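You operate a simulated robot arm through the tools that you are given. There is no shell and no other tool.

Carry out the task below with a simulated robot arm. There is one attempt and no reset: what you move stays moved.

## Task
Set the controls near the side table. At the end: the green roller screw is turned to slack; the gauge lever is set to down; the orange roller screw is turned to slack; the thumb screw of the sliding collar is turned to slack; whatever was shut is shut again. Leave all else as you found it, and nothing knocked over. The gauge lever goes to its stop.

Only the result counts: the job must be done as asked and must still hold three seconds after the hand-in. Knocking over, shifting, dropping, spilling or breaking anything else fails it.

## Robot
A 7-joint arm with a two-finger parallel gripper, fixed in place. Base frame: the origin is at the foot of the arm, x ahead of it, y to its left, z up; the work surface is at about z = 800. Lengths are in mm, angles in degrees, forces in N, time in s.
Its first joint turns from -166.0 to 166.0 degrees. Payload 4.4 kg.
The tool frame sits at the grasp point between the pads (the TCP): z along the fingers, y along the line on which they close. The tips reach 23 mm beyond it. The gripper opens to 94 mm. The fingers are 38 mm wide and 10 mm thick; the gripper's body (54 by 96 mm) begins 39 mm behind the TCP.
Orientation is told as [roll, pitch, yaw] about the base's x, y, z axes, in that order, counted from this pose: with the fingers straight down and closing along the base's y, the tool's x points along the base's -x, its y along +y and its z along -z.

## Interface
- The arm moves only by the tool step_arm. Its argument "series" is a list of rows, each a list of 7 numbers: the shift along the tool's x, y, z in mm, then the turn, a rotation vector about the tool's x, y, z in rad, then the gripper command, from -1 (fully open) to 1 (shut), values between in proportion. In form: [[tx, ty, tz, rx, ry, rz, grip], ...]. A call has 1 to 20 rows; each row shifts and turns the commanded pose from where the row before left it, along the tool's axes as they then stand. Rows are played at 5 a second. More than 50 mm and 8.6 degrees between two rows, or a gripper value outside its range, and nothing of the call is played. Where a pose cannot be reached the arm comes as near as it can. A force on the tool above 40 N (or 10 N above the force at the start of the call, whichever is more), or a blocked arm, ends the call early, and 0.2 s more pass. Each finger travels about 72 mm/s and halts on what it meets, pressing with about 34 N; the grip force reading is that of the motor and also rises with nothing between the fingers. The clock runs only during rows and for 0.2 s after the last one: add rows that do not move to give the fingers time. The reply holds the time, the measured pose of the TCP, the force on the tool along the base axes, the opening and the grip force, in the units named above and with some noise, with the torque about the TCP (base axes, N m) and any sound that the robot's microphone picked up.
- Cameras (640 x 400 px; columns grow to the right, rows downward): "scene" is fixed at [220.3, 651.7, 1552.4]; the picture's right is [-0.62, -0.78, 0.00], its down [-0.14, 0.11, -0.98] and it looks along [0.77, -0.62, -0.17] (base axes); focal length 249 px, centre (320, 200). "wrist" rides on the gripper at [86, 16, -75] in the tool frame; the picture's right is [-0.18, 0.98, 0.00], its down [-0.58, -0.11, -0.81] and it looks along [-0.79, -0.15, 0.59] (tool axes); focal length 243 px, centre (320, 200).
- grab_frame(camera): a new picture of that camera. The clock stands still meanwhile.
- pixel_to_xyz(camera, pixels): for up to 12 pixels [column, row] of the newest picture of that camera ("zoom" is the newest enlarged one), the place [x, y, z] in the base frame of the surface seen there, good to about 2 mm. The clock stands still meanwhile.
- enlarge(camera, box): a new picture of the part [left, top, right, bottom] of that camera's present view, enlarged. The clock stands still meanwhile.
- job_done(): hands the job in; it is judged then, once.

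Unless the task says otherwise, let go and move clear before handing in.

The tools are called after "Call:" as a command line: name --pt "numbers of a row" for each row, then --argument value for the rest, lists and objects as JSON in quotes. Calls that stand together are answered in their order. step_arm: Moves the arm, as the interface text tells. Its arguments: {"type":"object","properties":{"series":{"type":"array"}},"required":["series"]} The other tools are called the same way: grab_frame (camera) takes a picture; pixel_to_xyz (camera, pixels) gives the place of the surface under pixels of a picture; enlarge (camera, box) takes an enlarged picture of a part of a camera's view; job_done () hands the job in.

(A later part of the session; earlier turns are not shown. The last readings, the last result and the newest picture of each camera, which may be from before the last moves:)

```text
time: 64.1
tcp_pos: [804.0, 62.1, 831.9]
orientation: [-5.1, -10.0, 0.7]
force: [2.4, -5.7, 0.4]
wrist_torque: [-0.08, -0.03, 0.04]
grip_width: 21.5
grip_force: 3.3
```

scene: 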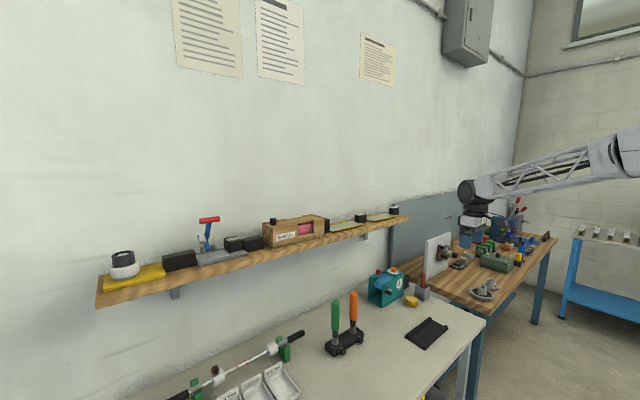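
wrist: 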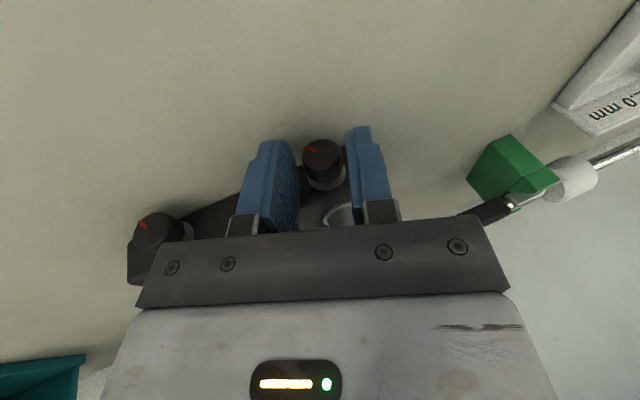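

Call:
step_arm --pt "0 -0.4 0 0 0 0 0.6" --pt "0 0 0 0 0 0 0.75" --pt "0 0 0 0 0 0 0.9" --pt "0 0 0 0 0 0 0.9"

Call:
enlarge --camera "wrist" --box '[280, 100, 380, 200]'

Call:
step_arm --pt "0.01 1.1 0.04 0.0688 0 -0.0122 0.9" --pt "0.01 1.1 0.04 0.0688 0 -0.0122 0.9" --pt "0.01 1.1 0.04 0.0688 0 -0.0122 0.9" --pt "0 0 0 0 0 0 0.9"

Call:
enlarge --camera "wrist" --box '[280, 100, 380, 200]'

```text
time: 65.1
tcp_pos: [803.4, 61.1, 832.1]
orientation: [-5.1, -9.9, 0.8]
force: [-7.2, 0.8, 8.1]
wrist_torque: [-0.03, 0.4, 0.01]
grip_width: 21.3
grip_force: 44.5
```

```text
4.00 times, centred on (330, 150) of wrist
```

zoom: 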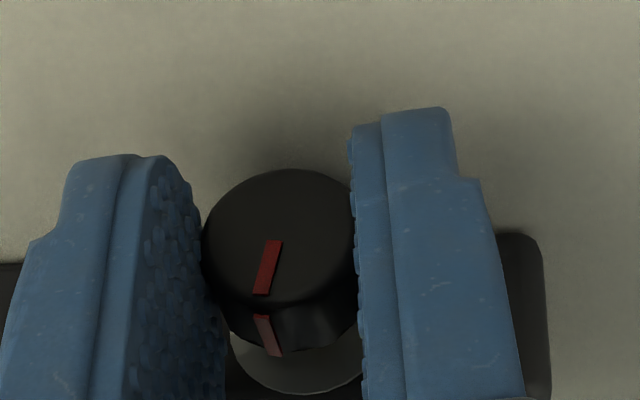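

```text
time: 66.1
tcp_pos: [804.4, 63.6, 831.0]
orientation: [-17.3, -9.4, 2.9]
force: [-8.7, 15.6, 1.3]
wrist_torque: [0.79, -0.71, 0.39]
grip_width: 21.4
grip_force: 45.1
```

```text
4.00 times, centred on (330, 150) of wrist
```

zoom: 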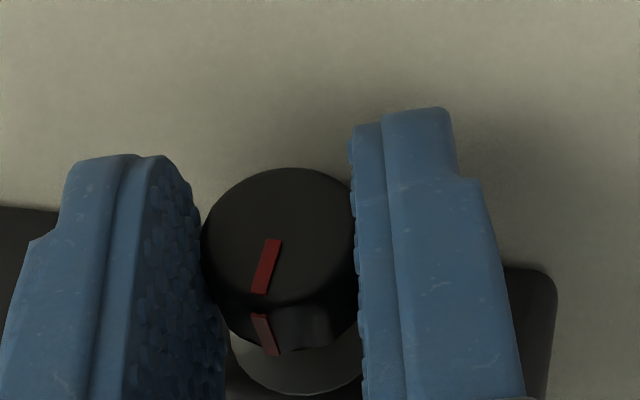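

The knob followed roughly another 12°, but a resisting torque of about 0.5 N·m about x has appeared, perhaps the stop. I'll push a little further to confirm.

Call:
step_arm --pt "0.01 1.3 0.03 0.0516 0 -0.0091 0.9" --pt "0.01 1.3 0.03 0.0516 0 -0.0091 0.9" --pt "0 0 0 0 0 0 0.9"

Call:
enlarge --camera "wrist" --box '[280, 100, 380, 200]'

```text
time: 67.1
tcp_pos: [803.9, 67.7, 832.3]
orientation: [-23.4, -9.1, 3.9]
force: [-10.5, 4.7, 6.1]
wrist_torque: [0.63, 1.44, -0.12]
grip_width: 21.5
grip_force: 45.2
stopped in row 3: the force on the tool passed its limit at 41 N (the readings are from after the stop); the commanded pose is now the measured one
```

```text
4.00 times, centred on (330, 150) of wrist
```

zoom: 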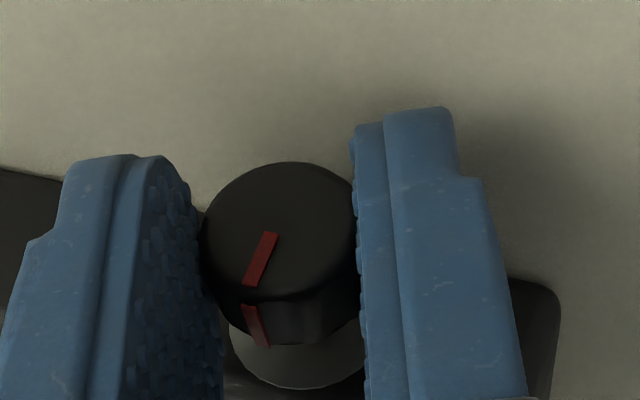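

The pointer now lags behind the hand (its tip moved back to (247,285)), so the knob is at its slack stop, about 130° from the start. I'll release gently and back away.

Call:
step_arm --pt "0 0 0 0 0 0 0.46" --pt "0 0 0 0 0 0 0.46" --pt "0 0 -10 0 0 0 0.42" --pt "0 0 -15 0 0 0 0.4" --pt "0 0 -15 0 0 0 0.4" --pt "0 0 0 0 0 0 0.4"

Call:
enlarge --camera "wrist" --box '[260, 40, 380, 180]'

Call:
grab_frame --camera "wrist"

```text
time: 68.5
tcp_pos: [796.0, 82.8, 868.0]
orientation: [-23.4, -9.1, 3.9]
force: [0.8, 0.6, 0.4]
wrist_torque: [-0.02, -0.03, 0.03]
grip_width: 28.1
grip_force: 0.1
```

```text
2.86 times, centred on (320, 110) of wrist
```

zoom: 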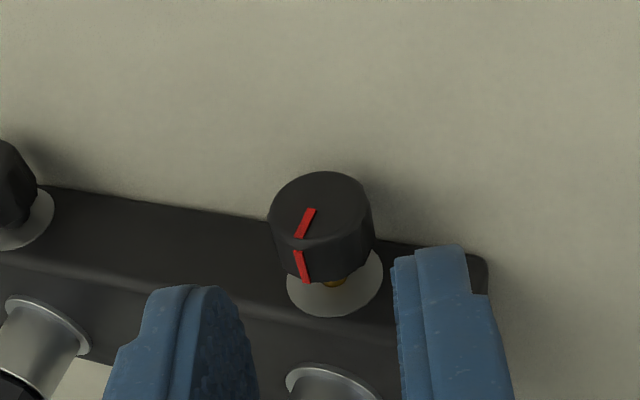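

```text
taken
```

wrist: 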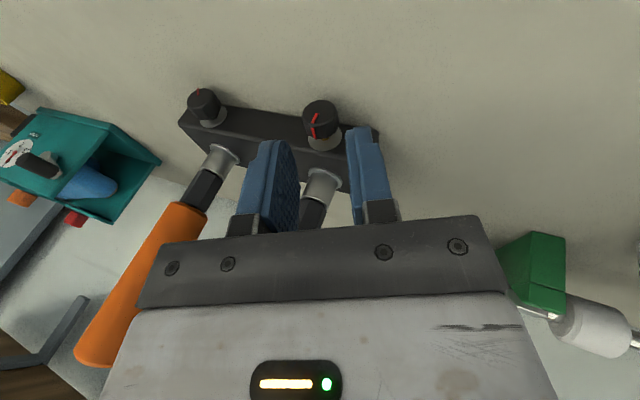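

A brass thread now shows behind the knob at (338,283): it has backed out, so counter-clockwise is indeed slack. Next, the orange knob about 98 mm toward -y: I'll tilt back to +18.5° and move over it.

Call:
step_arm --pt "0 0 0 -0.09003 0 0.0159 0.4" --pt "0 0 0 -0.09003 0 0.0159 0.4" --pt "0 0 0 -0.09003 0 0.0159 0.4" --pt "0 0 0 -0.09003 0 0.0159 0.4" --pt "0 0 0 -0.09003 0 0.0159 0.4" --pt "0 0 0 -0.09003 0 0.0159 0.4" --pt "0 0 0 -0.09003 0 0.0159 0.4" --pt "0 0 0 -0.09003 0 0.0159 0.4" --pt "-2.17 -32.9 -10 0 0 0 0.4" --pt "-2.17 -32.9 -10 0 0 0 0.4" --pt "-2.17 -32.9 -10 0 0 0 0.4" --pt "-2.17 -32.9 -10 0 0 0 0.4" --pt "0 0 0 0 0 0 0.4"

Call:
enlarge --camera "wrist" --box '[280, 60, 380, 200]'

Call:
grab_frame --camera "wrist"

```text
time: 71.3
tcp_pos: [798.2, -57.7, 862.5]
orientation: [19.1, -9.4, -3.3]
force: [0.1, 0.4, -0.9]
wrist_torque: [0.0, -0.01, -0.01]
grip_width: 28.0
grip_force: 0.0
```

```text
2.86 times, centred on (330, 130) of wrist
```

zoom: 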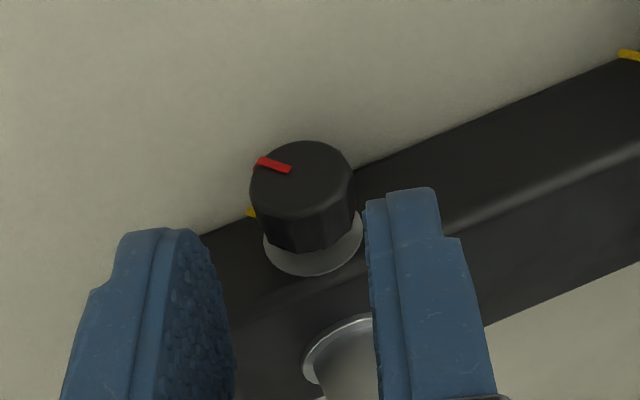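

```text
taken
```

wrist: 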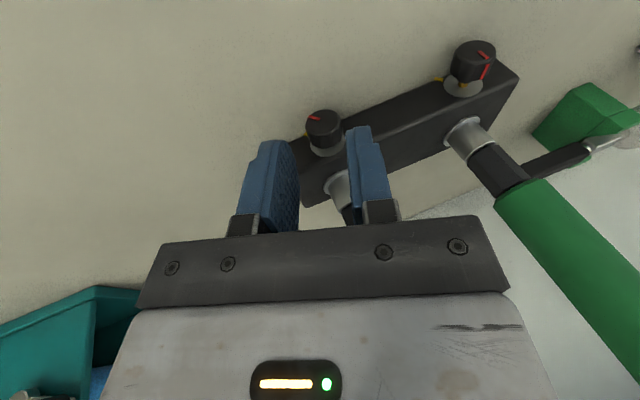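

The orange knob is at (322,130) between the open fingers, pointer and yellow mark as the green one started. I'll advance 32 mm and close gently.

Call:
step_arm --pt "0 0 11 0 0 0 0.4" --pt "0 0 11 0 0 0 0.4" --pt "0 0 10 0 0 0 0.4" --pt "0 0 0 0 0 0 0.48" --pt "0 0 0 0 0 0 0.52"

```text
time: 72.5
tcp_pos: [804.5, -45.5, 832.6]
orientation: [19.1, -9.3, -3.4]
force: [-0.3, -0.5, -0.2]
wrist_torque: [-0.08, -0.02, 0.01]
grip_width: 23.0
grip_force: 0.4
```

No contact load yet at 23 mm. I'll close further in steps.

Call:
step_arm --pt "0 0 0 0 0 0 0.56" --pt "0 0 0 0 0 0 0.62"

```text
time: 73.1
tcp_pos: [804.6, -45.2, 834.1]
orientation: [19.0, -9.4, -3.3]
force: [2.4, -12.4, -3.3]
wrist_torque: [-0.26, -0.01, -0.09]
grip_width: 22.0
grip_force: 45.2
```

Gripped at 22 mm with a mild -12 N side load. I'll shift -0.4 mm and make the first half of a counter-clockwise stroke.

Call:
step_arm --pt "0 -0.4 0 0 0 0 0.9" --pt "0.016 1.8 0.088 0.09627 0 -0.017 0.9" --pt "0.016 1.8 0.088 0.09627 0 -0.017 0.9" --pt "0.016 1.8 0.088 0.09627 0 -0.017 0.9"

Call:
enlarge --camera "wrist" --box '[280, 100, 380, 200]'

```text
time: 74.1
tcp_pos: [804.0, -40.2, 834.3]
orientation: [1.9, -9.9, -0.5]
force: [6.0, 1.3, -3.6]
wrist_torque: [0.07, 0.44, 0.37]
grip_width: 21.6
grip_force: 45.4
```

```text
4.00 times, centred on (330, 150) of wrist
```

zoom: 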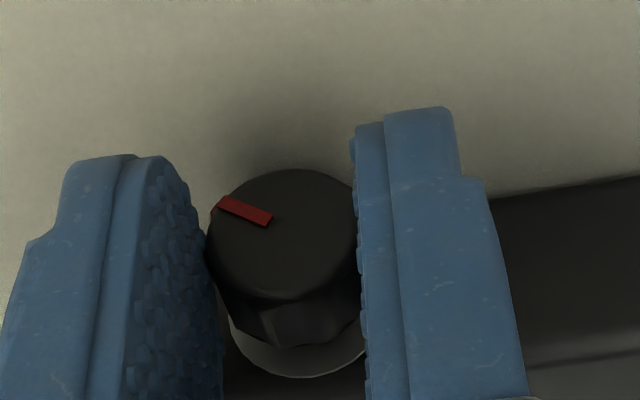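

Balanced forces and the knob follows. I'll complete the stroke.

Call:
step_arm --pt "0.016 1.8 0.088 0.09627 0 -0.017 0.9" --pt "0.016 1.8 0.088 0.09627 0 -0.017 0.9" --pt "0.016 1.8 0.088 0.09627 0 -0.017 0.9" --pt "0.016 1.8 0.088 0.09627 0 -0.017 0.9"

Call:
enlarge --camera "wrist" --box '[280, 100, 380, 200]'

```text
time: 75.1
tcp_pos: [805.7, -32.0, 834.6]
orientation: [-20.8, -9.4, 3.4]
force: [-4.4, -9.3, 5.0]
wrist_torque: [-0.16, 0.76, -0.27]
grip_width: 21.9
grip_force: 45.4
```

```text
4.00 times, centred on (330, 150) of wrist
```

zoom: 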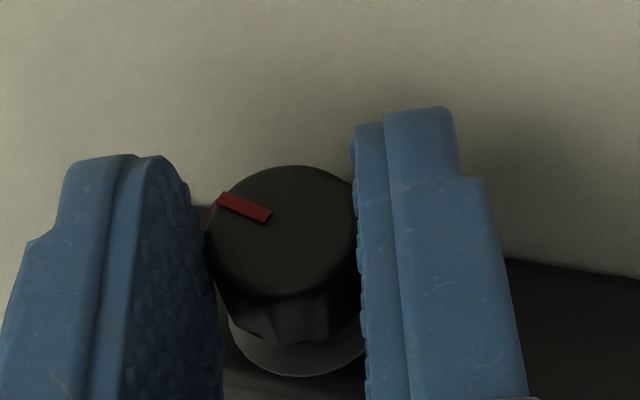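

A clean 40° stroke. Release, back off, swing back and re-approach with the pivot radius that worked.

Call:
step_arm --pt "0 0 0 0 0 0 0.46" --pt "0 0 0 0 0 0 0.42" --pt "0 0 -12.5 0 0 0 0.4" --pt "0 0 -12.5 0 0 0 0.4" --pt "0.037 -4.276 0.21 -0.098 0 0.0173 0.4" --pt "0.037 -4.276 0.21 -0.098 0 0.0173 0.4" --pt "0.037 -4.276 0.21 -0.098 0 0.0173 0.4" --pt "0.037 -4.276 0.21 -0.098 0 0.0173 0.4" --pt "0.037 -4.276 0.21 -0.098 0 0.0173 0.4" --pt "0.037 -4.276 0.21 -0.098 0 0.0173 0.4" --pt "0.037 -4.276 0.21 -0.098 0 0.0173 0.4" --pt "0 0 13 0 0 0 0.4" --pt "0 0 12 0 0 0 0.4" --pt "0 0 0 0 0 0 0.48" --pt "0 0 0 0 0 0 0.54"

Call:
enlarge --camera "wrist" --box '[280, 100, 380, 200]'

```text
time: 78.3
tcp_pos: [805.3, -47.0, 835.0]
orientation: [19.7, -9.4, -3.6]
force: [2.1, 1.7, -0.2]
wrist_torque: [-0.02, -0.03, 0.01]
grip_width: 21.9
grip_force: 0.6
```

```text
4.00 times, centred on (330, 150) of wrist
```

zoom: 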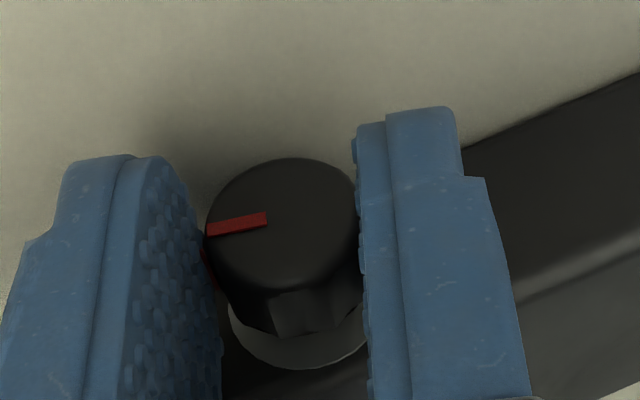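

The pads are balanced on the knob. I'll squeeze and check.

Call:
step_arm --pt "0 0 0 0 0 0 0.65" --pt "0 0 0 0 0 0 0.9" --pt "0 0 0 0 0 0 0.9"

```text
time: 79.1
tcp_pos: [804.9, -46.2, 835.0]
orientation: [19.7, -9.4, -3.4]
force: [2.8, 5.9, -0.3]
wrist_torque: [0.08, -0.05, 0.2]
grip_width: 21.8
grip_force: 45.4
```

Net load is only 6 N. Stroke of 40°.

Call:
step_arm --pt "0.016 1.8 0.088 0.09627 0 -0.017 0.9" --pt "0.016 1.8 0.088 0.09627 0 -0.017 0.9" --pt "0.016 1.8 0.088 0.09627 0 -0.017 0.9" --pt "0.016 1.8 0.088 0.09627 0 -0.017 0.9"

Call:
step_arm --pt "0.016 1.8 0.088 0.09627 0 -0.017 0.9" --pt "0.016 1.8 0.088 0.09627 0 -0.017 0.9" --pt "0.016 1.8 0.088 0.09627 0 -0.017 0.9"

Call:
enlarge --camera "wrist" --box '[280, 100, 380, 200]'

```text
time: 80.1
tcp_pos: [805.5, -39.5, 835.5]
orientation: [-3.1, -10.1, 0.5]
force: [9.8, 26.9, -2.3]
wrist_torque: [0.53, 0.27, 0.59]
grip_width: 21.7
grip_force: 44.9
```

```text
time: 80.9
tcp_pos: [806.1, -34.2, 834.2]
orientation: [-20.2, -9.5, 3.3]
force: [8.7, 36.2, 2.7]
wrist_torque: [0.63, -0.07, 0.48]
grip_width: 21.9
grip_force: 45.1
```

```text
4.00 times, centred on (330, 150) of wrist
```

zoom: 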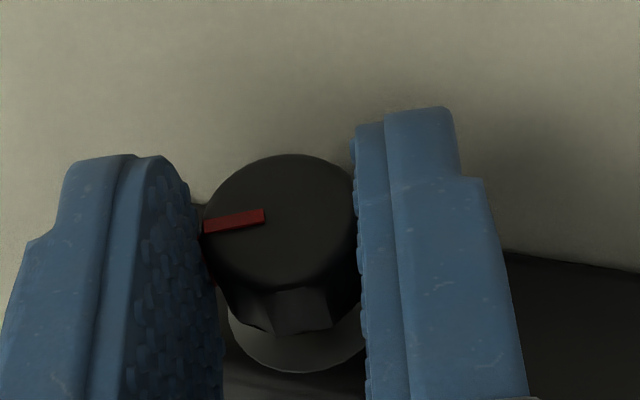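

The knob followed (80° total), with +36 N side load; I'll relieve by +1 mm, then release and swing back.

Call:
step_arm --pt "0 1.0 0 0 0 0 0.9" --pt "0 0 0 0 0 0 0.46" --pt "0 0 0 0 0 0 0.42" --pt "0 0 -12.5 0 0 0 0.4" --pt "0 0 -12.5 0 0 0 0.4" --pt "0.037 -4.276 0.21 -0.098 0 0.0173 0.4" --pt "0.037 -4.276 0.21 -0.098 0 0.0173 0.4" --pt "0.037 -4.276 0.21 -0.098 0 0.0173 0.4" --pt "0.037 -4.276 0.21 -0.098 0 0.0173 0.4" --pt "0.037 -4.276 0.21 -0.098 0 0.0173 0.4" --pt "0.037 -4.276 0.21 -0.098 0 0.0173 0.4" --pt "0.037 -4.276 0.21 -0.098 0 0.0173 0.4" --pt "0 0 13 0 0 0 0.4" --pt "0 0 12 0 0 0 0.4" --pt "0 0 0 0 0 0 0.48" --pt "0 0 0 0 0 0 0.54"

Call:
enlarge --camera "wrist" --box '[280, 100, 380, 200]'

```text
time: 84.3
tcp_pos: [806.3, -45.6, 833.8]
orientation: [20.4, -9.5, -3.6]
force: [0.1, 0.3, -0.3]
wrist_torque: [-0.03, 0.01, 0.02]
grip_width: 21.6
grip_force: 0.0
```

```text
4.00 times, centred on (330, 150) of wrist
```

zoom: 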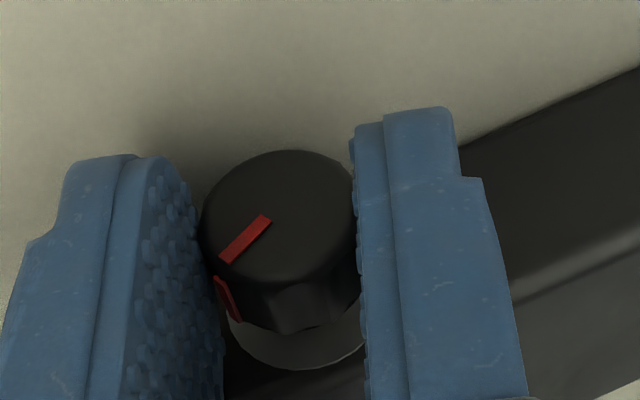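

Well centred, pads just touching. Squeeze and stroke in two halves.

Call:
step_arm --pt "0 0 0 0 0 0 0.65" --pt "0 0 0 0 0 0 0.9" --pt "0 0 0 0 0 0 0.9"

Call:
step_arm --pt "0.016 1.85 0.088 0.09627 0 -0.017 0.9" --pt "0.016 1.85 0.088 0.09627 0 -0.017 0.9" --pt "0.016 1.85 0.088 0.09627 0 -0.017 0.9" --pt "0.016 1.85 0.088 0.09627 0 -0.017 0.9"

Call:
enlarge --camera "wrist" --box '[280, 100, 380, 200]'

```text
time: 85.1
tcp_pos: [806.0, -46.0, 834.1]
orientation: [20.3, -9.4, -3.5]
force: [0.6, 3.1, -0.4]
wrist_torque: [0.09, -0.23, 0.09]
grip_width: 21.2
grip_force: 44.3
```

```text
time: 86.0
tcp_pos: [806.9, -41.8, 835.9]
orientation: [1.4, -10.0, -0.5]
force: [5.8, -4.8, -7.9]
wrist_torque: [-0.07, 0.24, 0.33]
grip_width: 21.0
grip_force: 44.6
stopped in row 4: the force on the tool passed its limit at 46 N (the readings are from after the stop); the commanded pose is now the measured one
```

```text
4.00 times, centred on (330, 150) of wrist
```

zoom: 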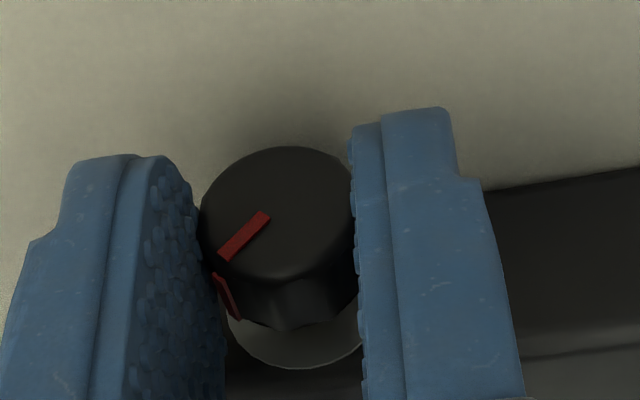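

A brief force peak stopped the stroke at roll 1.4° while the knob still follows. I'll continue in finer steps.

Call:
step_arm --pt "0.006 0.98 0.026 0.0524 0 -0.00926 0.9" --pt "0.006 0.98 0.026 0.0524 0 -0.00926 0.9" --pt "0.006 0.98 0.026 0.0524 0 -0.00926 0.9"

Call:
step_arm --pt "0.006 0.98 0.026 0.0524 0 -0.00926 0.9" --pt "0.006 0.98 0.026 0.0524 0 -0.00926 0.9" --pt "0.006 0.98 0.026 0.0524 0 -0.00926 0.9"

Call:
enlarge --camera "wrist" --box '[280, 100, 380, 200]'

```text
time: 86.8
tcp_pos: [805.8, -37.6, 835.6]
orientation: [-7.8, -9.9, 1.2]
force: [19.9, -9.3, -18.3]
wrist_torque: [-0.12, 0.11, 0.29]
grip_width: 21.2
grip_force: 45.1
```

```text
time: 87.6
tcp_pos: [806.7, -34.6, 834.4]
orientation: [-17.0, -9.5, 2.7]
force: [15.1, -1.1, -17.5]
wrist_torque: [0.08, 0.74, -0.04]
grip_width: 21.2
grip_force: 44.9
```

```text
4.00 times, centred on (330, 150) of wrist
```

zoom: 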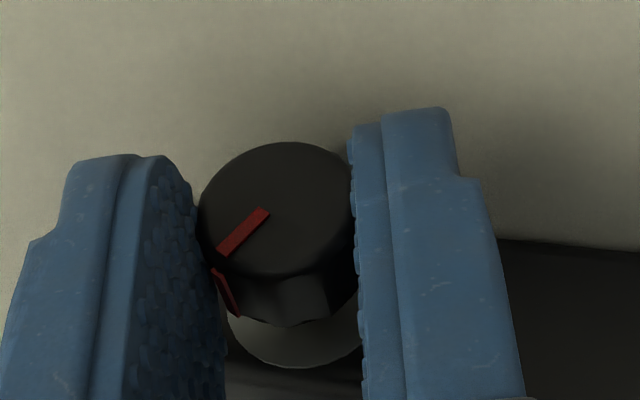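

Still following (~117° total). I'll release, swing back 28° and do a last stroke to find the stop.

Call:
step_arm --pt "0 0 0 0 0 0 0.46" --pt "0 0 0 0 0 0 0.42" --pt "0 0 -12.5 0 0 0 0.4" --pt "0 0 -12.5 0 0 0 0.4" --pt "0.037 -4.276 0.21 -0.098 0 0.0173 0.4" --pt "0.037 -4.276 0.21 -0.098 0 0.0173 0.4" --pt "0.037 -4.276 0.21 -0.098 0 0.0173 0.4" --pt "0.037 -4.276 0.21 -0.098 0 0.0173 0.4" --pt "0.037 -4.276 0.21 -0.098 0 0.0173 0.4" --pt "0 0 13 0 0 0 0.4" --pt "0 0 12 0 0 0 0.4" --pt "0 0 0 0 0 0 0.48" --pt "0 0 0 0 0 0 0.54"

Call:
enlarge --camera "wrist" --box '[280, 100, 380, 200]'

```text
time: 90.4
tcp_pos: [805.2, -42.7, 835.9]
orientation: [11.9, -9.8, -2.1]
force: [-5.6, -5.6, 1.4]
wrist_torque: [-0.05, -0.26, -0.03]
grip_width: 23.9
grip_force: 3.0
```

```text
4.00 times, centred on (330, 150) of wrist
```

zoom: 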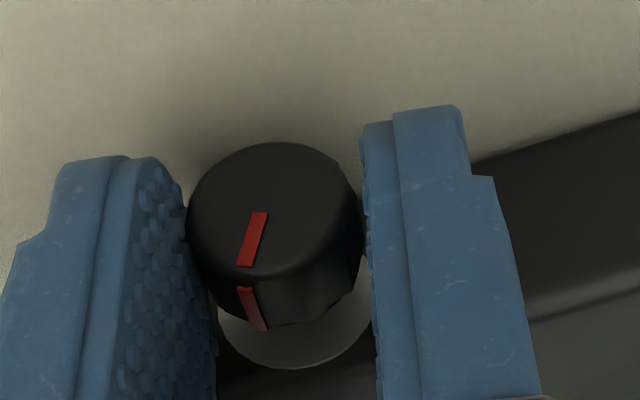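

Left pad touches first by about 1 mm; shift -1 mm and squeeze.

Call:
step_arm --pt "0 0 0 0 0 0 0.45" --pt "0 -1.0 0 0 0 0 0.45" --pt "0 0 0 0 0 0 0.55" --pt "0 0 0 0 0 0 0.75" --pt "0 0 0 0 0 0 0.9"

Call:
step_arm --pt "0.006 0.98 0.026 0.0524 0 -0.00926 0.9" --pt "0.006 0.98 0.026 0.0524 0 -0.00926 0.9" --pt "0.006 0.98 0.026 0.0524 0 -0.00926 0.9" --pt "0.006 0.98 0.026 0.0524 0 -0.00926 0.9"

Call:
enlarge --camera "wrist" --box '[280, 100, 380, 200]'

```text
time: 91.6
tcp_pos: [807.2, -43.3, 834.9]
orientation: [11.9, -9.8, -2.2]
force: [-6.2, 2.1, -3.2]
wrist_torque: [0.04, -0.05, 0.09]
grip_width: 21.1
grip_force: 45.4
```

```text
time: 92.6
tcp_pos: [806.5, -39.9, 834.7]
orientation: [-0.4, -10.0, 0.0]
force: [11.2, 15.6, -4.0]
wrist_torque: [0.38, 0.46, 0.06]
grip_width: 21.2
grip_force: 44.9
```

```text
4.00 times, centred on (330, 150) of wrist
```

zoom: 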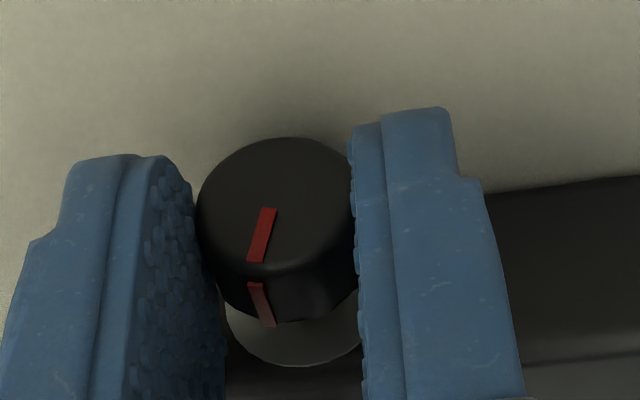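

Still following freely. Continue another 12–15°.

Call:
step_arm --pt "0.006 1.1 0.026 0.0524 0 -0.00926 0.9" --pt "0.006 1.1 0.026 0.0524 0 -0.00926 0.9" --pt "0.006 1.0 0.026 0.0524 0 -0.00926 0.9" --pt "0 0 0 0 0 0 0.9"

Call:
enlarge --camera "wrist" --box '[280, 100, 380, 200]'

Call:
step_arm --pt "0.006 1.0 0.026 0.0524 0 -0.00926 0.9" --pt "0.006 1.0 0.026 0.0524 0 -0.00926 0.9" --pt "0.006 1.0 0.026 0.0524 0 -0.00926 0.9" --pt "0 0 0 0 0 0 0.9"

Call:
enlarge --camera "wrist" --box '[280, 100, 380, 200]'

```text
time: 93.6
tcp_pos: [806.9, -37.0, 834.3]
orientation: [-9.8, -9.9, 1.6]
force: [22.9, 20.2, -20.0]
wrist_torque: [0.45, -1.11, 0.43]
grip_width: 21.0
grip_force: 45.0
```

```text
4.00 times, centred on (330, 150) of wrist
```

zoom: 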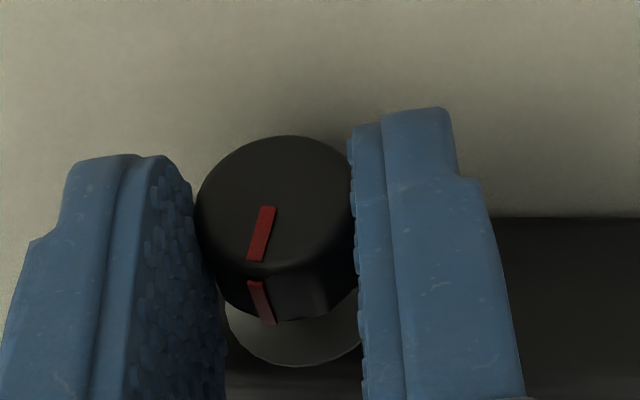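

```text
time: 94.8
tcp_pos: [807.6, -34.1, 835.3]
orientation: [-19.0, -9.5, 3.1]
force: [-3.8, 14.0, 3.4]
wrist_torque: [0.71, 0.59, -0.27]
grip_width: 21.3
grip_force: 44.9
stopped in row 4: the force on the tool passed its limit at 48 N (the readings are from after the stop); the commanded pose is now the measured one
```

```text
4.00 times, centred on (330, 150) of wrist
```

zoom: 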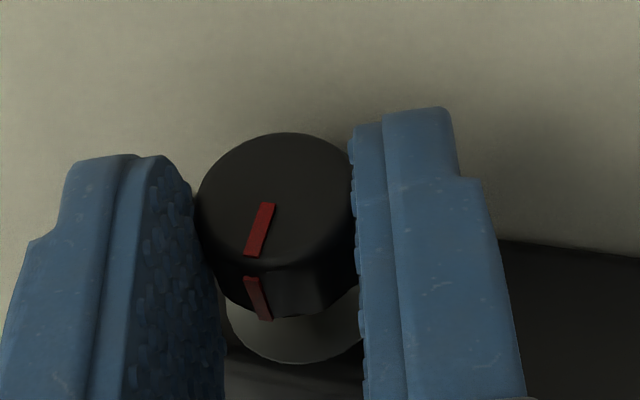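

The pointer is now at the same angle as the green one's final position (just past 12 o'clock) and resisting torque ~0.5 N·m has appeared: it is at its stop. Release and back away upward.

Call:
step_arm --pt "0 0 0 0 0 0 0.46" --pt "0 0 0 0 0 0 0.44" --pt "0 0 -10 0 0 0 0.42" --pt "0 0 -15 0 0 0 0.4" --pt "0 0 -20 0 0 0 0.4" --pt "0 0 -30 0 0 0 0.4" --pt "0.1 0 0 -0.09 0 0.0159 0.4" --pt "0.1 0 0 -0.09 0 0.0159 0.4" --pt "0 0 0 -0.075 0 0.0133 0.4" --pt "0 0 0 -0.075 0 0.0133 0.4" --pt "45 0 -10 0 0 0 0.2" --pt "45 0 -10 0 0 0 0" --pt "0 45 0 0 0 0 -0.2" --pt "0 0 0 0 0 0 -0.5"

Call:
grab_frame --camera "wrist"

Call:
enlarge --camera "wrist" --box '[220, 60, 420, 200]'

```text
time: 97.8
tcp_pos: [701.1, 32.8, 909.0]
orientation: [0.6, -10.0, -0.3]
force: [-0.6, -0.4, -0.4]
wrist_torque: [-0.03, -0.02, 0.03]
grip_width: 70.4
grip_force: 0.0
```

```text
taken
```

wrist: 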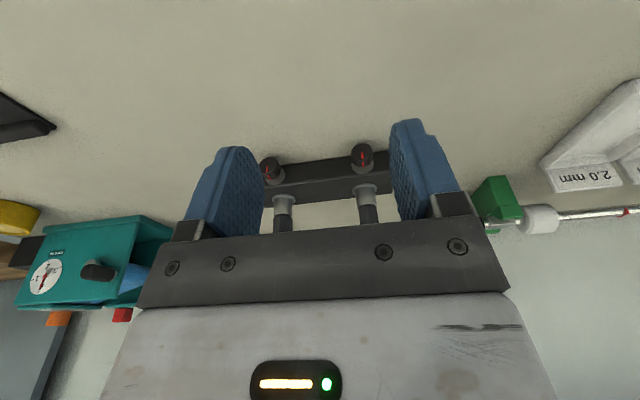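

```text
2.86 times, centred on (320, 130) of wrist
```

zoom: 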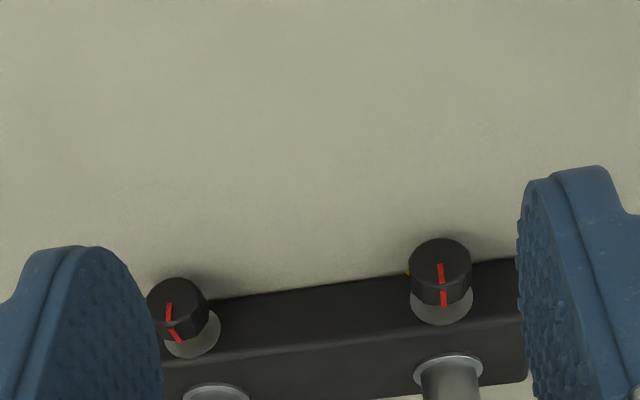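

Both roller pointers now stand upright (turned ~130° from the yellow marks). Next I'll look closely at the gauge lever on the shelf.

Call:
step_arm --pt "0 0 0 0 0.0873 0 -0.5" --pt "0 0 0 0 0.0873 0 -0.5" --pt "-3.93 29.1 -36.1 0 0 0 -1" --pt "-3.93 29.1 -36.1 0 0 0 -1" --pt "-3.93 29.1 -36.1 0 0 0 -1" --pt "-3.93 29.1 -36.1 0 0 0 -1" --pt "-3.93 29.1 -36.1 0 0 0 -1" --pt "-3.93 29.1 -36.1 0 0 0 -1" --pt "-3.93 29.1 -36.1 0 0 0 -1" --pt "-3.93 29.1 -36.1 0 0 0 -1" --pt "-3.93 29.1 -36.1 0 0 0 -1" --pt "-3.93 29.1 -36.1 0 0 0 -1" --pt "-3.93 29.1 -36.1 0 0 0 -1" --pt "-3.93 29.1 -36.1 0 0 0 -1" --pt "-3.93 29.1 -36.1 0 0 0 -1" --pt "-3.93 29.1 -36.1 0 0 0 -1" --pt "-3.93 29.1 -36.1 0 0 0 -1" --pt "0 0 0 0 0 0 -1"

Call:
grab_frame --camera "wrist"

Call:
enlarge --camera "wrist" --box '[240, 80, 420, 240]'

```text
time: 101.6
tcp_pos: [763.6, 469.1, 1454.0]
orientation: [0.5, -0.1, -0.1]
force: [0.2, -0.1, 1.4]
wrist_torque: [0.01, 0.03, 0.01]
grip_width: 94.4
grip_force: 0.1
```

```text
taken
```

wrist: 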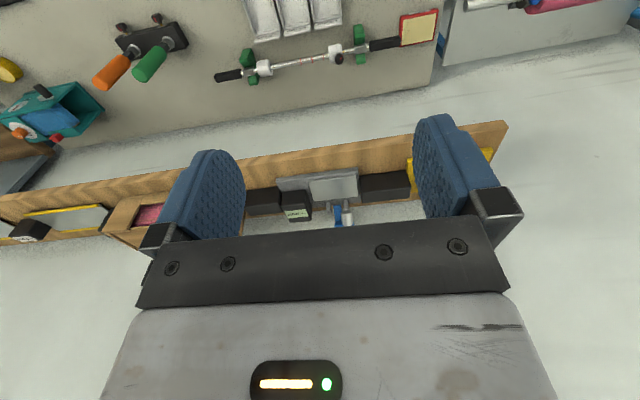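

```text
2.50 times, centred on (330, 160) of wrist
```

zoom: 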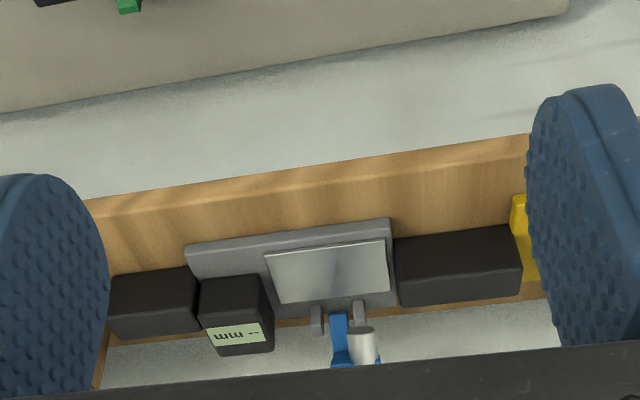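

The palm hides the lever; I'll raise the hand 160 mm to see it between the fingers.

Call:
step_arm --pt "0 0 -45 0 0 0 -1" --pt "0 0 -45 0 0 0 -1" --pt "0 0 -45 0 0 0 -1" --pt "0 0 -25 0 0 0 -1" --pt "0 0 0 0 0 0 -1"

Call:
enlarge --camera "wrist" --box '[250, 120, 410, 240]'

Call:
pixel_to_xyz --camera "zoom" --pixels '[[320, 200], [320, 150], [320, 250], [320, 100], [280, 200], [360, 200], [400, 200], [240, 200]]'

```text
time: 102.8
tcp_pos: [760.6, 466.5, 1612.0]
orientation: [0.4, -0.1, 0.0]
force: [-0.2, 0.1, -0.8]
wrist_torque: [-0.03, -0.03, -0.03]
grip_width: 93.9
grip_force: 0.1
```

```text
3.33 times, centred on (330, 180) of wrist
```

zoom: 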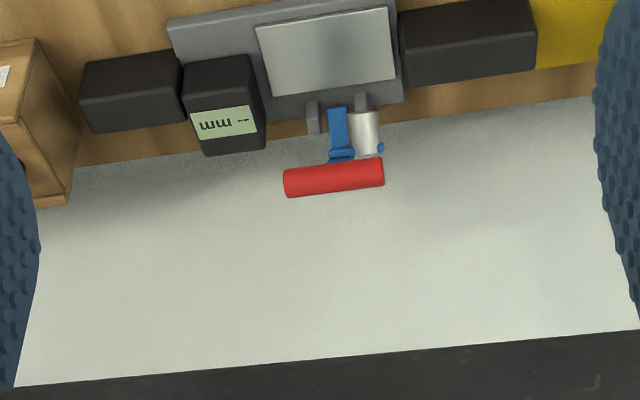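

```text
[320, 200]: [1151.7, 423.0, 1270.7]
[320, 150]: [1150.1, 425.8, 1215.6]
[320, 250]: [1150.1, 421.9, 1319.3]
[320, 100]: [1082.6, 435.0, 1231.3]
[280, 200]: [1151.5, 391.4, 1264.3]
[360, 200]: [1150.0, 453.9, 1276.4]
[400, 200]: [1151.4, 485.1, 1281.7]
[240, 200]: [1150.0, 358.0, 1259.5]
```

Call:
pixel_to_xyz --camera "zoom" --pixels '[[290, 182], [335, 177], [380, 172], [338, 155], [338, 120], [313, 115], [362, 100], [365, 130], [325, 50], [380, 150], [335, 188], [220, 140]]'

Call:
grab_frame --camera "scene"

Call:
enlarge --camera "scene" --box '[185, 205, 245, 265]'

Call:
pixel_to_xyz --camera "zoom" --pixels '[[180, 120], [260, 110], [320, 100], [240, 190], [230, 240], [250, 280], [190, 240], [175, 285], [300, 280], [250, 320]]'

```text
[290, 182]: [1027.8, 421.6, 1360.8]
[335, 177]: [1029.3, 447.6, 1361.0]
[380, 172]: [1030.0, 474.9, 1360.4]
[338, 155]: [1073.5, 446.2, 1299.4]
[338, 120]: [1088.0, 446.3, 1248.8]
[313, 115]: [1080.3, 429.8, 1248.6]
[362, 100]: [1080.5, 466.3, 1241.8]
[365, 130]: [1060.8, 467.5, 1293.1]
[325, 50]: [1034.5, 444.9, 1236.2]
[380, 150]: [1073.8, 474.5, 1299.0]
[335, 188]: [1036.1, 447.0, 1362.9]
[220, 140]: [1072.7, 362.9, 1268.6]
```

```text
taken
```

scene: 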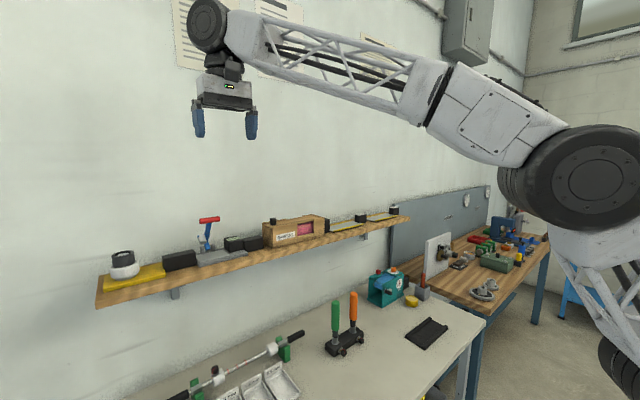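

```text
6.67 times, centred on (215, 235) of scene
```

zoom: 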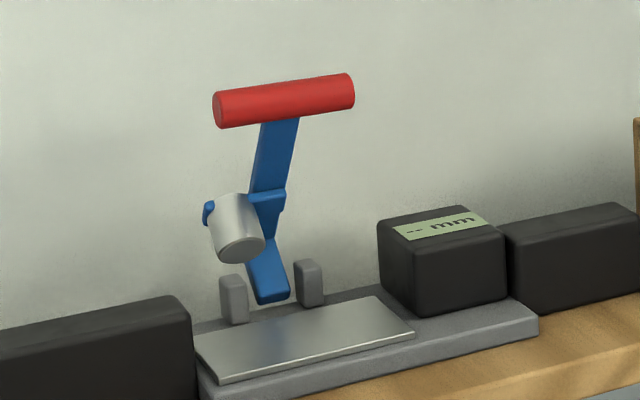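

```text
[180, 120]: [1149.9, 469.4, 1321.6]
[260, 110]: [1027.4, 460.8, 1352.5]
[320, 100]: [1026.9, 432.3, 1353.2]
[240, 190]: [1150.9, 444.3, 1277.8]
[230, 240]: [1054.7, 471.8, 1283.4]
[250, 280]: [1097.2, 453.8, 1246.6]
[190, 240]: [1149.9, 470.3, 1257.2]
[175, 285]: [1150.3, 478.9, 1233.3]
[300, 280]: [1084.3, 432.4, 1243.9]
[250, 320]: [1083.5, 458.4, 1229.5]
```

The lever's pivot is near (1086, y≈448, 1245), its red bar centred near (1036,448,1353) with length ~55 mm along y; it must swing toward the robot and down. I'll pitch the closed hand 60° forward and come in above the bar.

Call:
step_arm --pt "0 0 0 0 -0.131 0 0" --pt "0 0 0 0 -0.131 0 0.5" --pt "0 0 0 0 -0.131 0 1" --pt "0 0 0 0 -0.131 0 1" --pt "0 0 0 0 -0.131 0 1" --pt "0 0 0 0 -0.131 0 1" --pt "0 0 0 0 -0.131 0 1" --pt "0 0 0 0 -0.131 0 1" --pt "0 0 0 0 0 0 1"

Call:
grab_frame --camera "scene"

```text
time: 104.8
tcp_pos: [760.5, 465.0, 1614.5]
orientation: [0.8, -60.3, -1.0]
force: [-0.4, -0.6, -0.4]
wrist_torque: [0.01, 0.01, -0.02]
grip_width: 0.2
grip_force: 33.7
```

```text
taken
```

scene: 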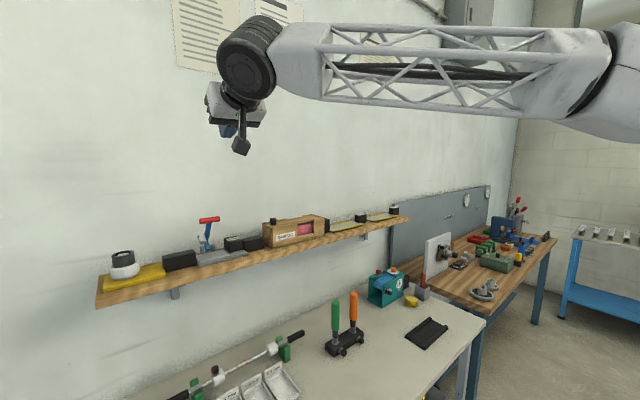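

The hand is pitched 60° forward and closed. Moving toward the point above the red bar.

Call:
step_arm --pt "4.1 -2.4 43.5 0 0 0 1" --pt "4.1 -2.4 43.5 0 0 0 1" --pt "4.1 -2.4 43.5 0 0 0 1" --pt "4.1 -2.4 43.5 0 0 0 1" --pt "4.1 -2.4 43.5 0 0 0 1" --pt "4.1 -2.4 43.5 0 0 0 1" --pt "0 0 0 0 0 0 1"

Call:
grab_frame --camera "wrist"

Call:
enlarge --camera "scene" --box '[150, 130, 310, 270]'

```text
time: 106.4
tcp_pos: [975.2, 451.7, 1459.4]
orientation: [0.9, -60.1, -0.9]
force: [0.0, 0.6, -0.2]
wrist_torque: [-0.02, 0.0, 0.01]
grip_width: 0.0
grip_force: 34.0
```

```text
taken
```

wrist: 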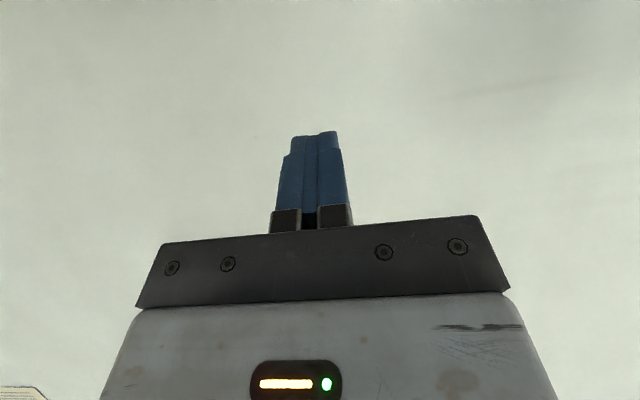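

```text
2.86 times, centred on (230, 200) of scene
```

zoom: 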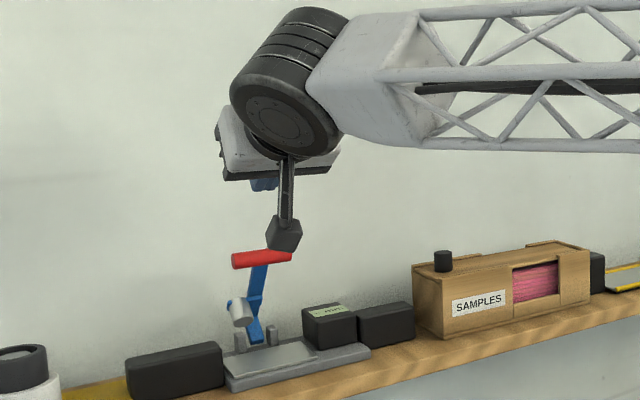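

Only the scene camera sees the lever now; the hand is above it and clear. I'll go the rest of the way to the pre-contact point.

Call:
step_arm --pt "3.9 -2.75 42.7 0 0 0 1" --pt "3.9 -2.75 42.7 0 0 0 1" --pt "0 0 0 0 0 0 1"

Call:
enlarge --camera "scene" --box '[170, 170, 270, 270]'

```text
time: 107.2
tcp_pos: [1043.9, 447.2, 1412.4]
orientation: [0.8, -60.2, -0.9]
force: [-1.0, -0.4, -0.7]
wrist_torque: [-0.06, -0.03, 0.0]
grip_width: 0.0
grip_force: 34.4
```

```text
4.00 times, centred on (220, 220) of scene
```

zoom: 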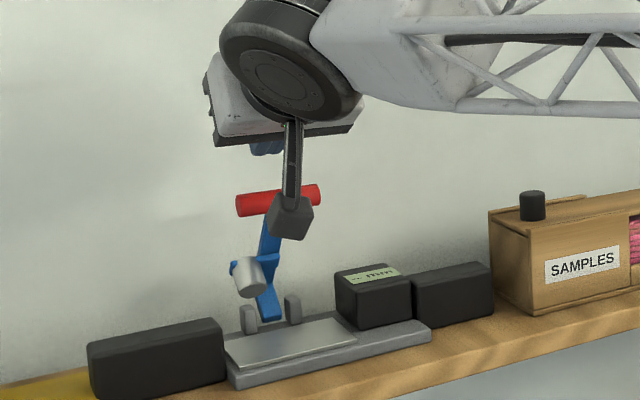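

Reached. Now lowering toward the bar in 10 mm steps and watching the force.

Call:
step_arm --pt "8.66 0 5 0 0 0 1" --pt "8.66 0 5 0 0 0 1" --pt "4.33 0 2.5 0 0 0 1" --pt "4.33 0 2.5 0 0 0 1"

Call:
enlarge --camera "scene" --box '[170, 170, 270, 270]'

```text
time: 108.2
tcp_pos: [1043.8, 446.9, 1382.7]
orientation: [0.9, -60.1, -1.0]
force: [0.6, -0.2, 0.0]
wrist_torque: [-0.01, -0.05, -0.01]
grip_width: 0.4
grip_force: 34.2
```

```text
4.00 times, centred on (220, 220) of scene
```

zoom: 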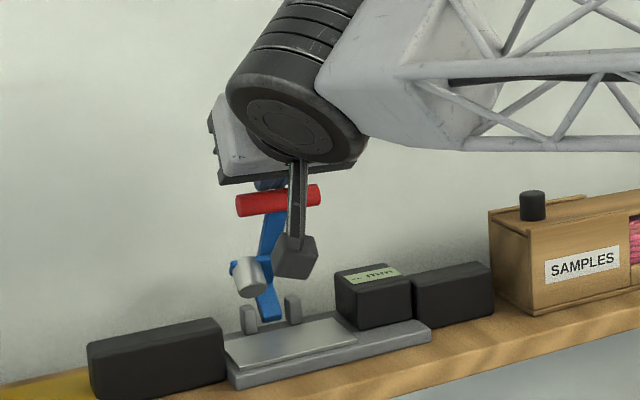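

No contact yet. I'll press along the finger's lower-edge direction (tool x) in small steps.

Call:
step_arm --pt "3 0 0 0 0 0 1" --pt "3 0 0 0 0 0 1" --pt "3 0 0 0 0 0 1"

Call:
enlarge --camera "scene" --box '[190, 190, 250, 260]'

```text
time: 109.0
tcp_pos: [1039.4, 446.9, 1378.0]
orientation: [1.2, -60.3, -1.0]
force: [-8.1, 4.4, 22.5]
wrist_torque: [0.06, 0.27, -0.04]
grip_width: 0.0
grip_force: 33.8
```

```text
5.71 times, centred on (220, 225) of scene
```

zoom: 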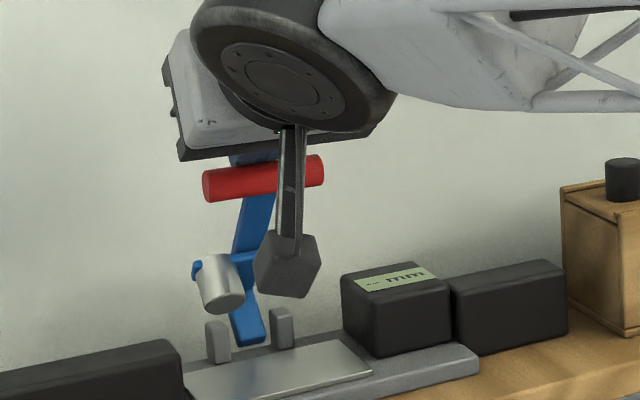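

The finger has contact on the bar (force -8, +22.5 N, mostly along the lever axis); the lever offers little tangential resistance. I'll follow its arc toward the robot and down.

Call:
step_arm --pt "7.2 0 -7.9 0 0 0 1" --pt "9.37 0 -4.67 0 0 0 1" --pt "9.74 0 -3.83 0 0 0 1"

Call:
enlarge --camera "scene" --box '[190, 190, 250, 260]'

```text
time: 109.8
tcp_pos: [1012.8, 447.7, 1360.8]
orientation: [0.9, -60.1, -0.9]
force: [0.5, 0.3, 0.4]
wrist_torque: [-0.01, -0.01, 0.02]
grip_width: 0.0
grip_force: 33.7
```

```text
5.71 times, centred on (220, 225) of scene
```

zoom: 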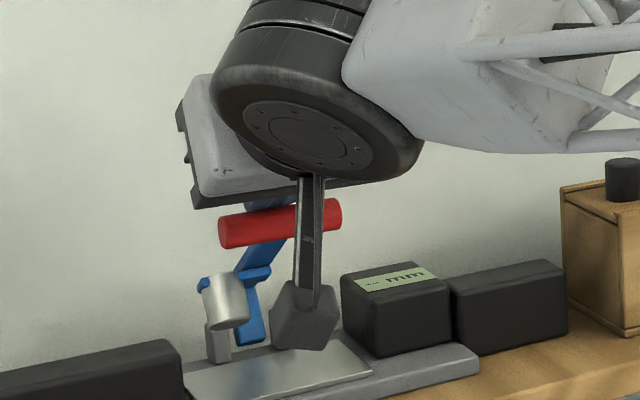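

The lever is coming down with the finger and little force. Continue along the arc.

Call:
step_arm --pt "10.04 0 -2.98 0 0 0 1" --pt "10.26 0 -2.09 0 0 0 1" --pt "10.41 0 -1.19 0 0 0 1" --pt "10.47 0 -0.27 0 0 0 1"

Call:
enlarge --camera "scene" --box '[190, 190, 250, 270]'

```text
time: 110.8
tcp_pos: [987.4, 448.2, 1326.5]
orientation: [0.9, -60.1, -0.9]
force: [0.0, 0.5, 0.1]
wrist_torque: [0.0, 0.01, -0.01]
grip_width: 0.0
grip_force: 33.6
```

```text
5.00 times, centred on (220, 230) of scene
```

zoom: 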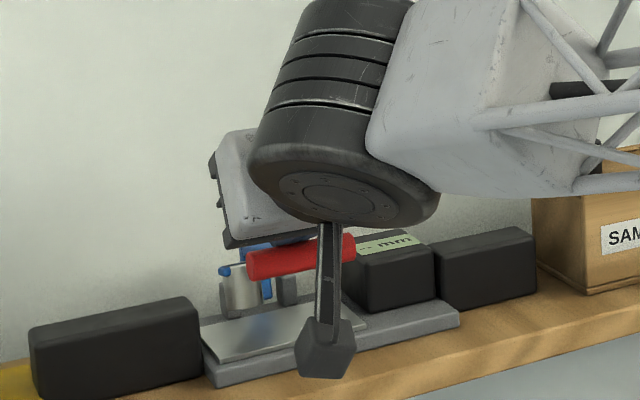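

Lever now about half-way or more down. Continue, watching for the stop.

Call:
step_arm --pt "10.45 0 0.64 0 0 0 1" --pt "10.35 0 1.54 0 0 0 1" --pt "10.18 0 2.45 0 0 0 1"

Call:
enlarge --camera "scene" --box '[190, 190, 250, 270]'

```text
time: 111.6
tcp_pos: [975.5, 448.3, 1304.5]
orientation: [1.2, -60.3, -1.0]
force: [-2.8, 2.3, 20.3]
wrist_torque: [0.08, -0.13, 0.03]
grip_width: 0.0
grip_force: 33.8
```

```text
5.00 times, centred on (220, 230) of scene
```

zoom: 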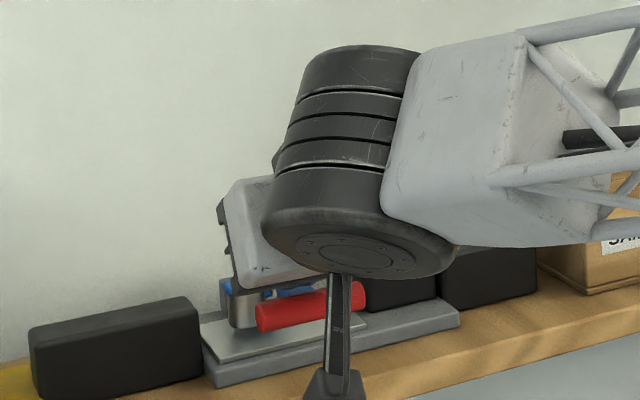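

Contact force of +20 N suggests the lever meets its stop (foot on the plate). I'll press slightly more to make sure and then look.

Call:
step_arm --pt "1.3 0 0.75 0 0 0 1" --pt "1.3 0 0.75 0 0 0 1" --pt "0 0 0 0 0 0 1"

Call:
enlarge --camera "scene" --box '[190, 220, 250, 270]'

Call:
pixel_to_xyz --camera "zoom" --pixels '[[180, 250], [250, 240], [330, 215], [130, 240], [150, 270], [240, 215], [300, 200]]'

```text
time: 112.3
tcp_pos: [974.0, 448.4, 1305.7]
orientation: [1.4, -60.6, -1.3]
force: [-1.1, -1.2, 13.6]
wrist_torque: [-0.08, -0.1, -0.07]
grip_width: 0.1
grip_force: 33.9
stopped in row 3: the force on the tool passed its limit at 41 N (the readings are from after the stop); the commanded pose is now the measured one
```

```text
8.00 times, centred on (220, 245) of scene
```

zoom: 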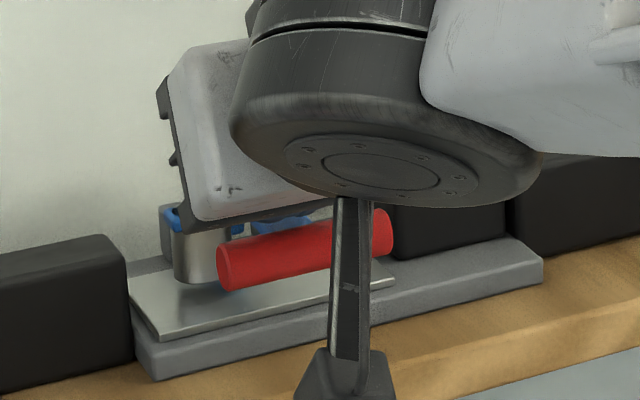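

```text
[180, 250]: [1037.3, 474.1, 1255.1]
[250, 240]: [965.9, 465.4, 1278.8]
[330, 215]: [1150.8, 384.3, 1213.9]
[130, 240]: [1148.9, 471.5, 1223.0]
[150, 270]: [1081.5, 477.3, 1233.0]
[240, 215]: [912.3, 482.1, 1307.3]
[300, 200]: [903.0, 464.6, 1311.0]
```

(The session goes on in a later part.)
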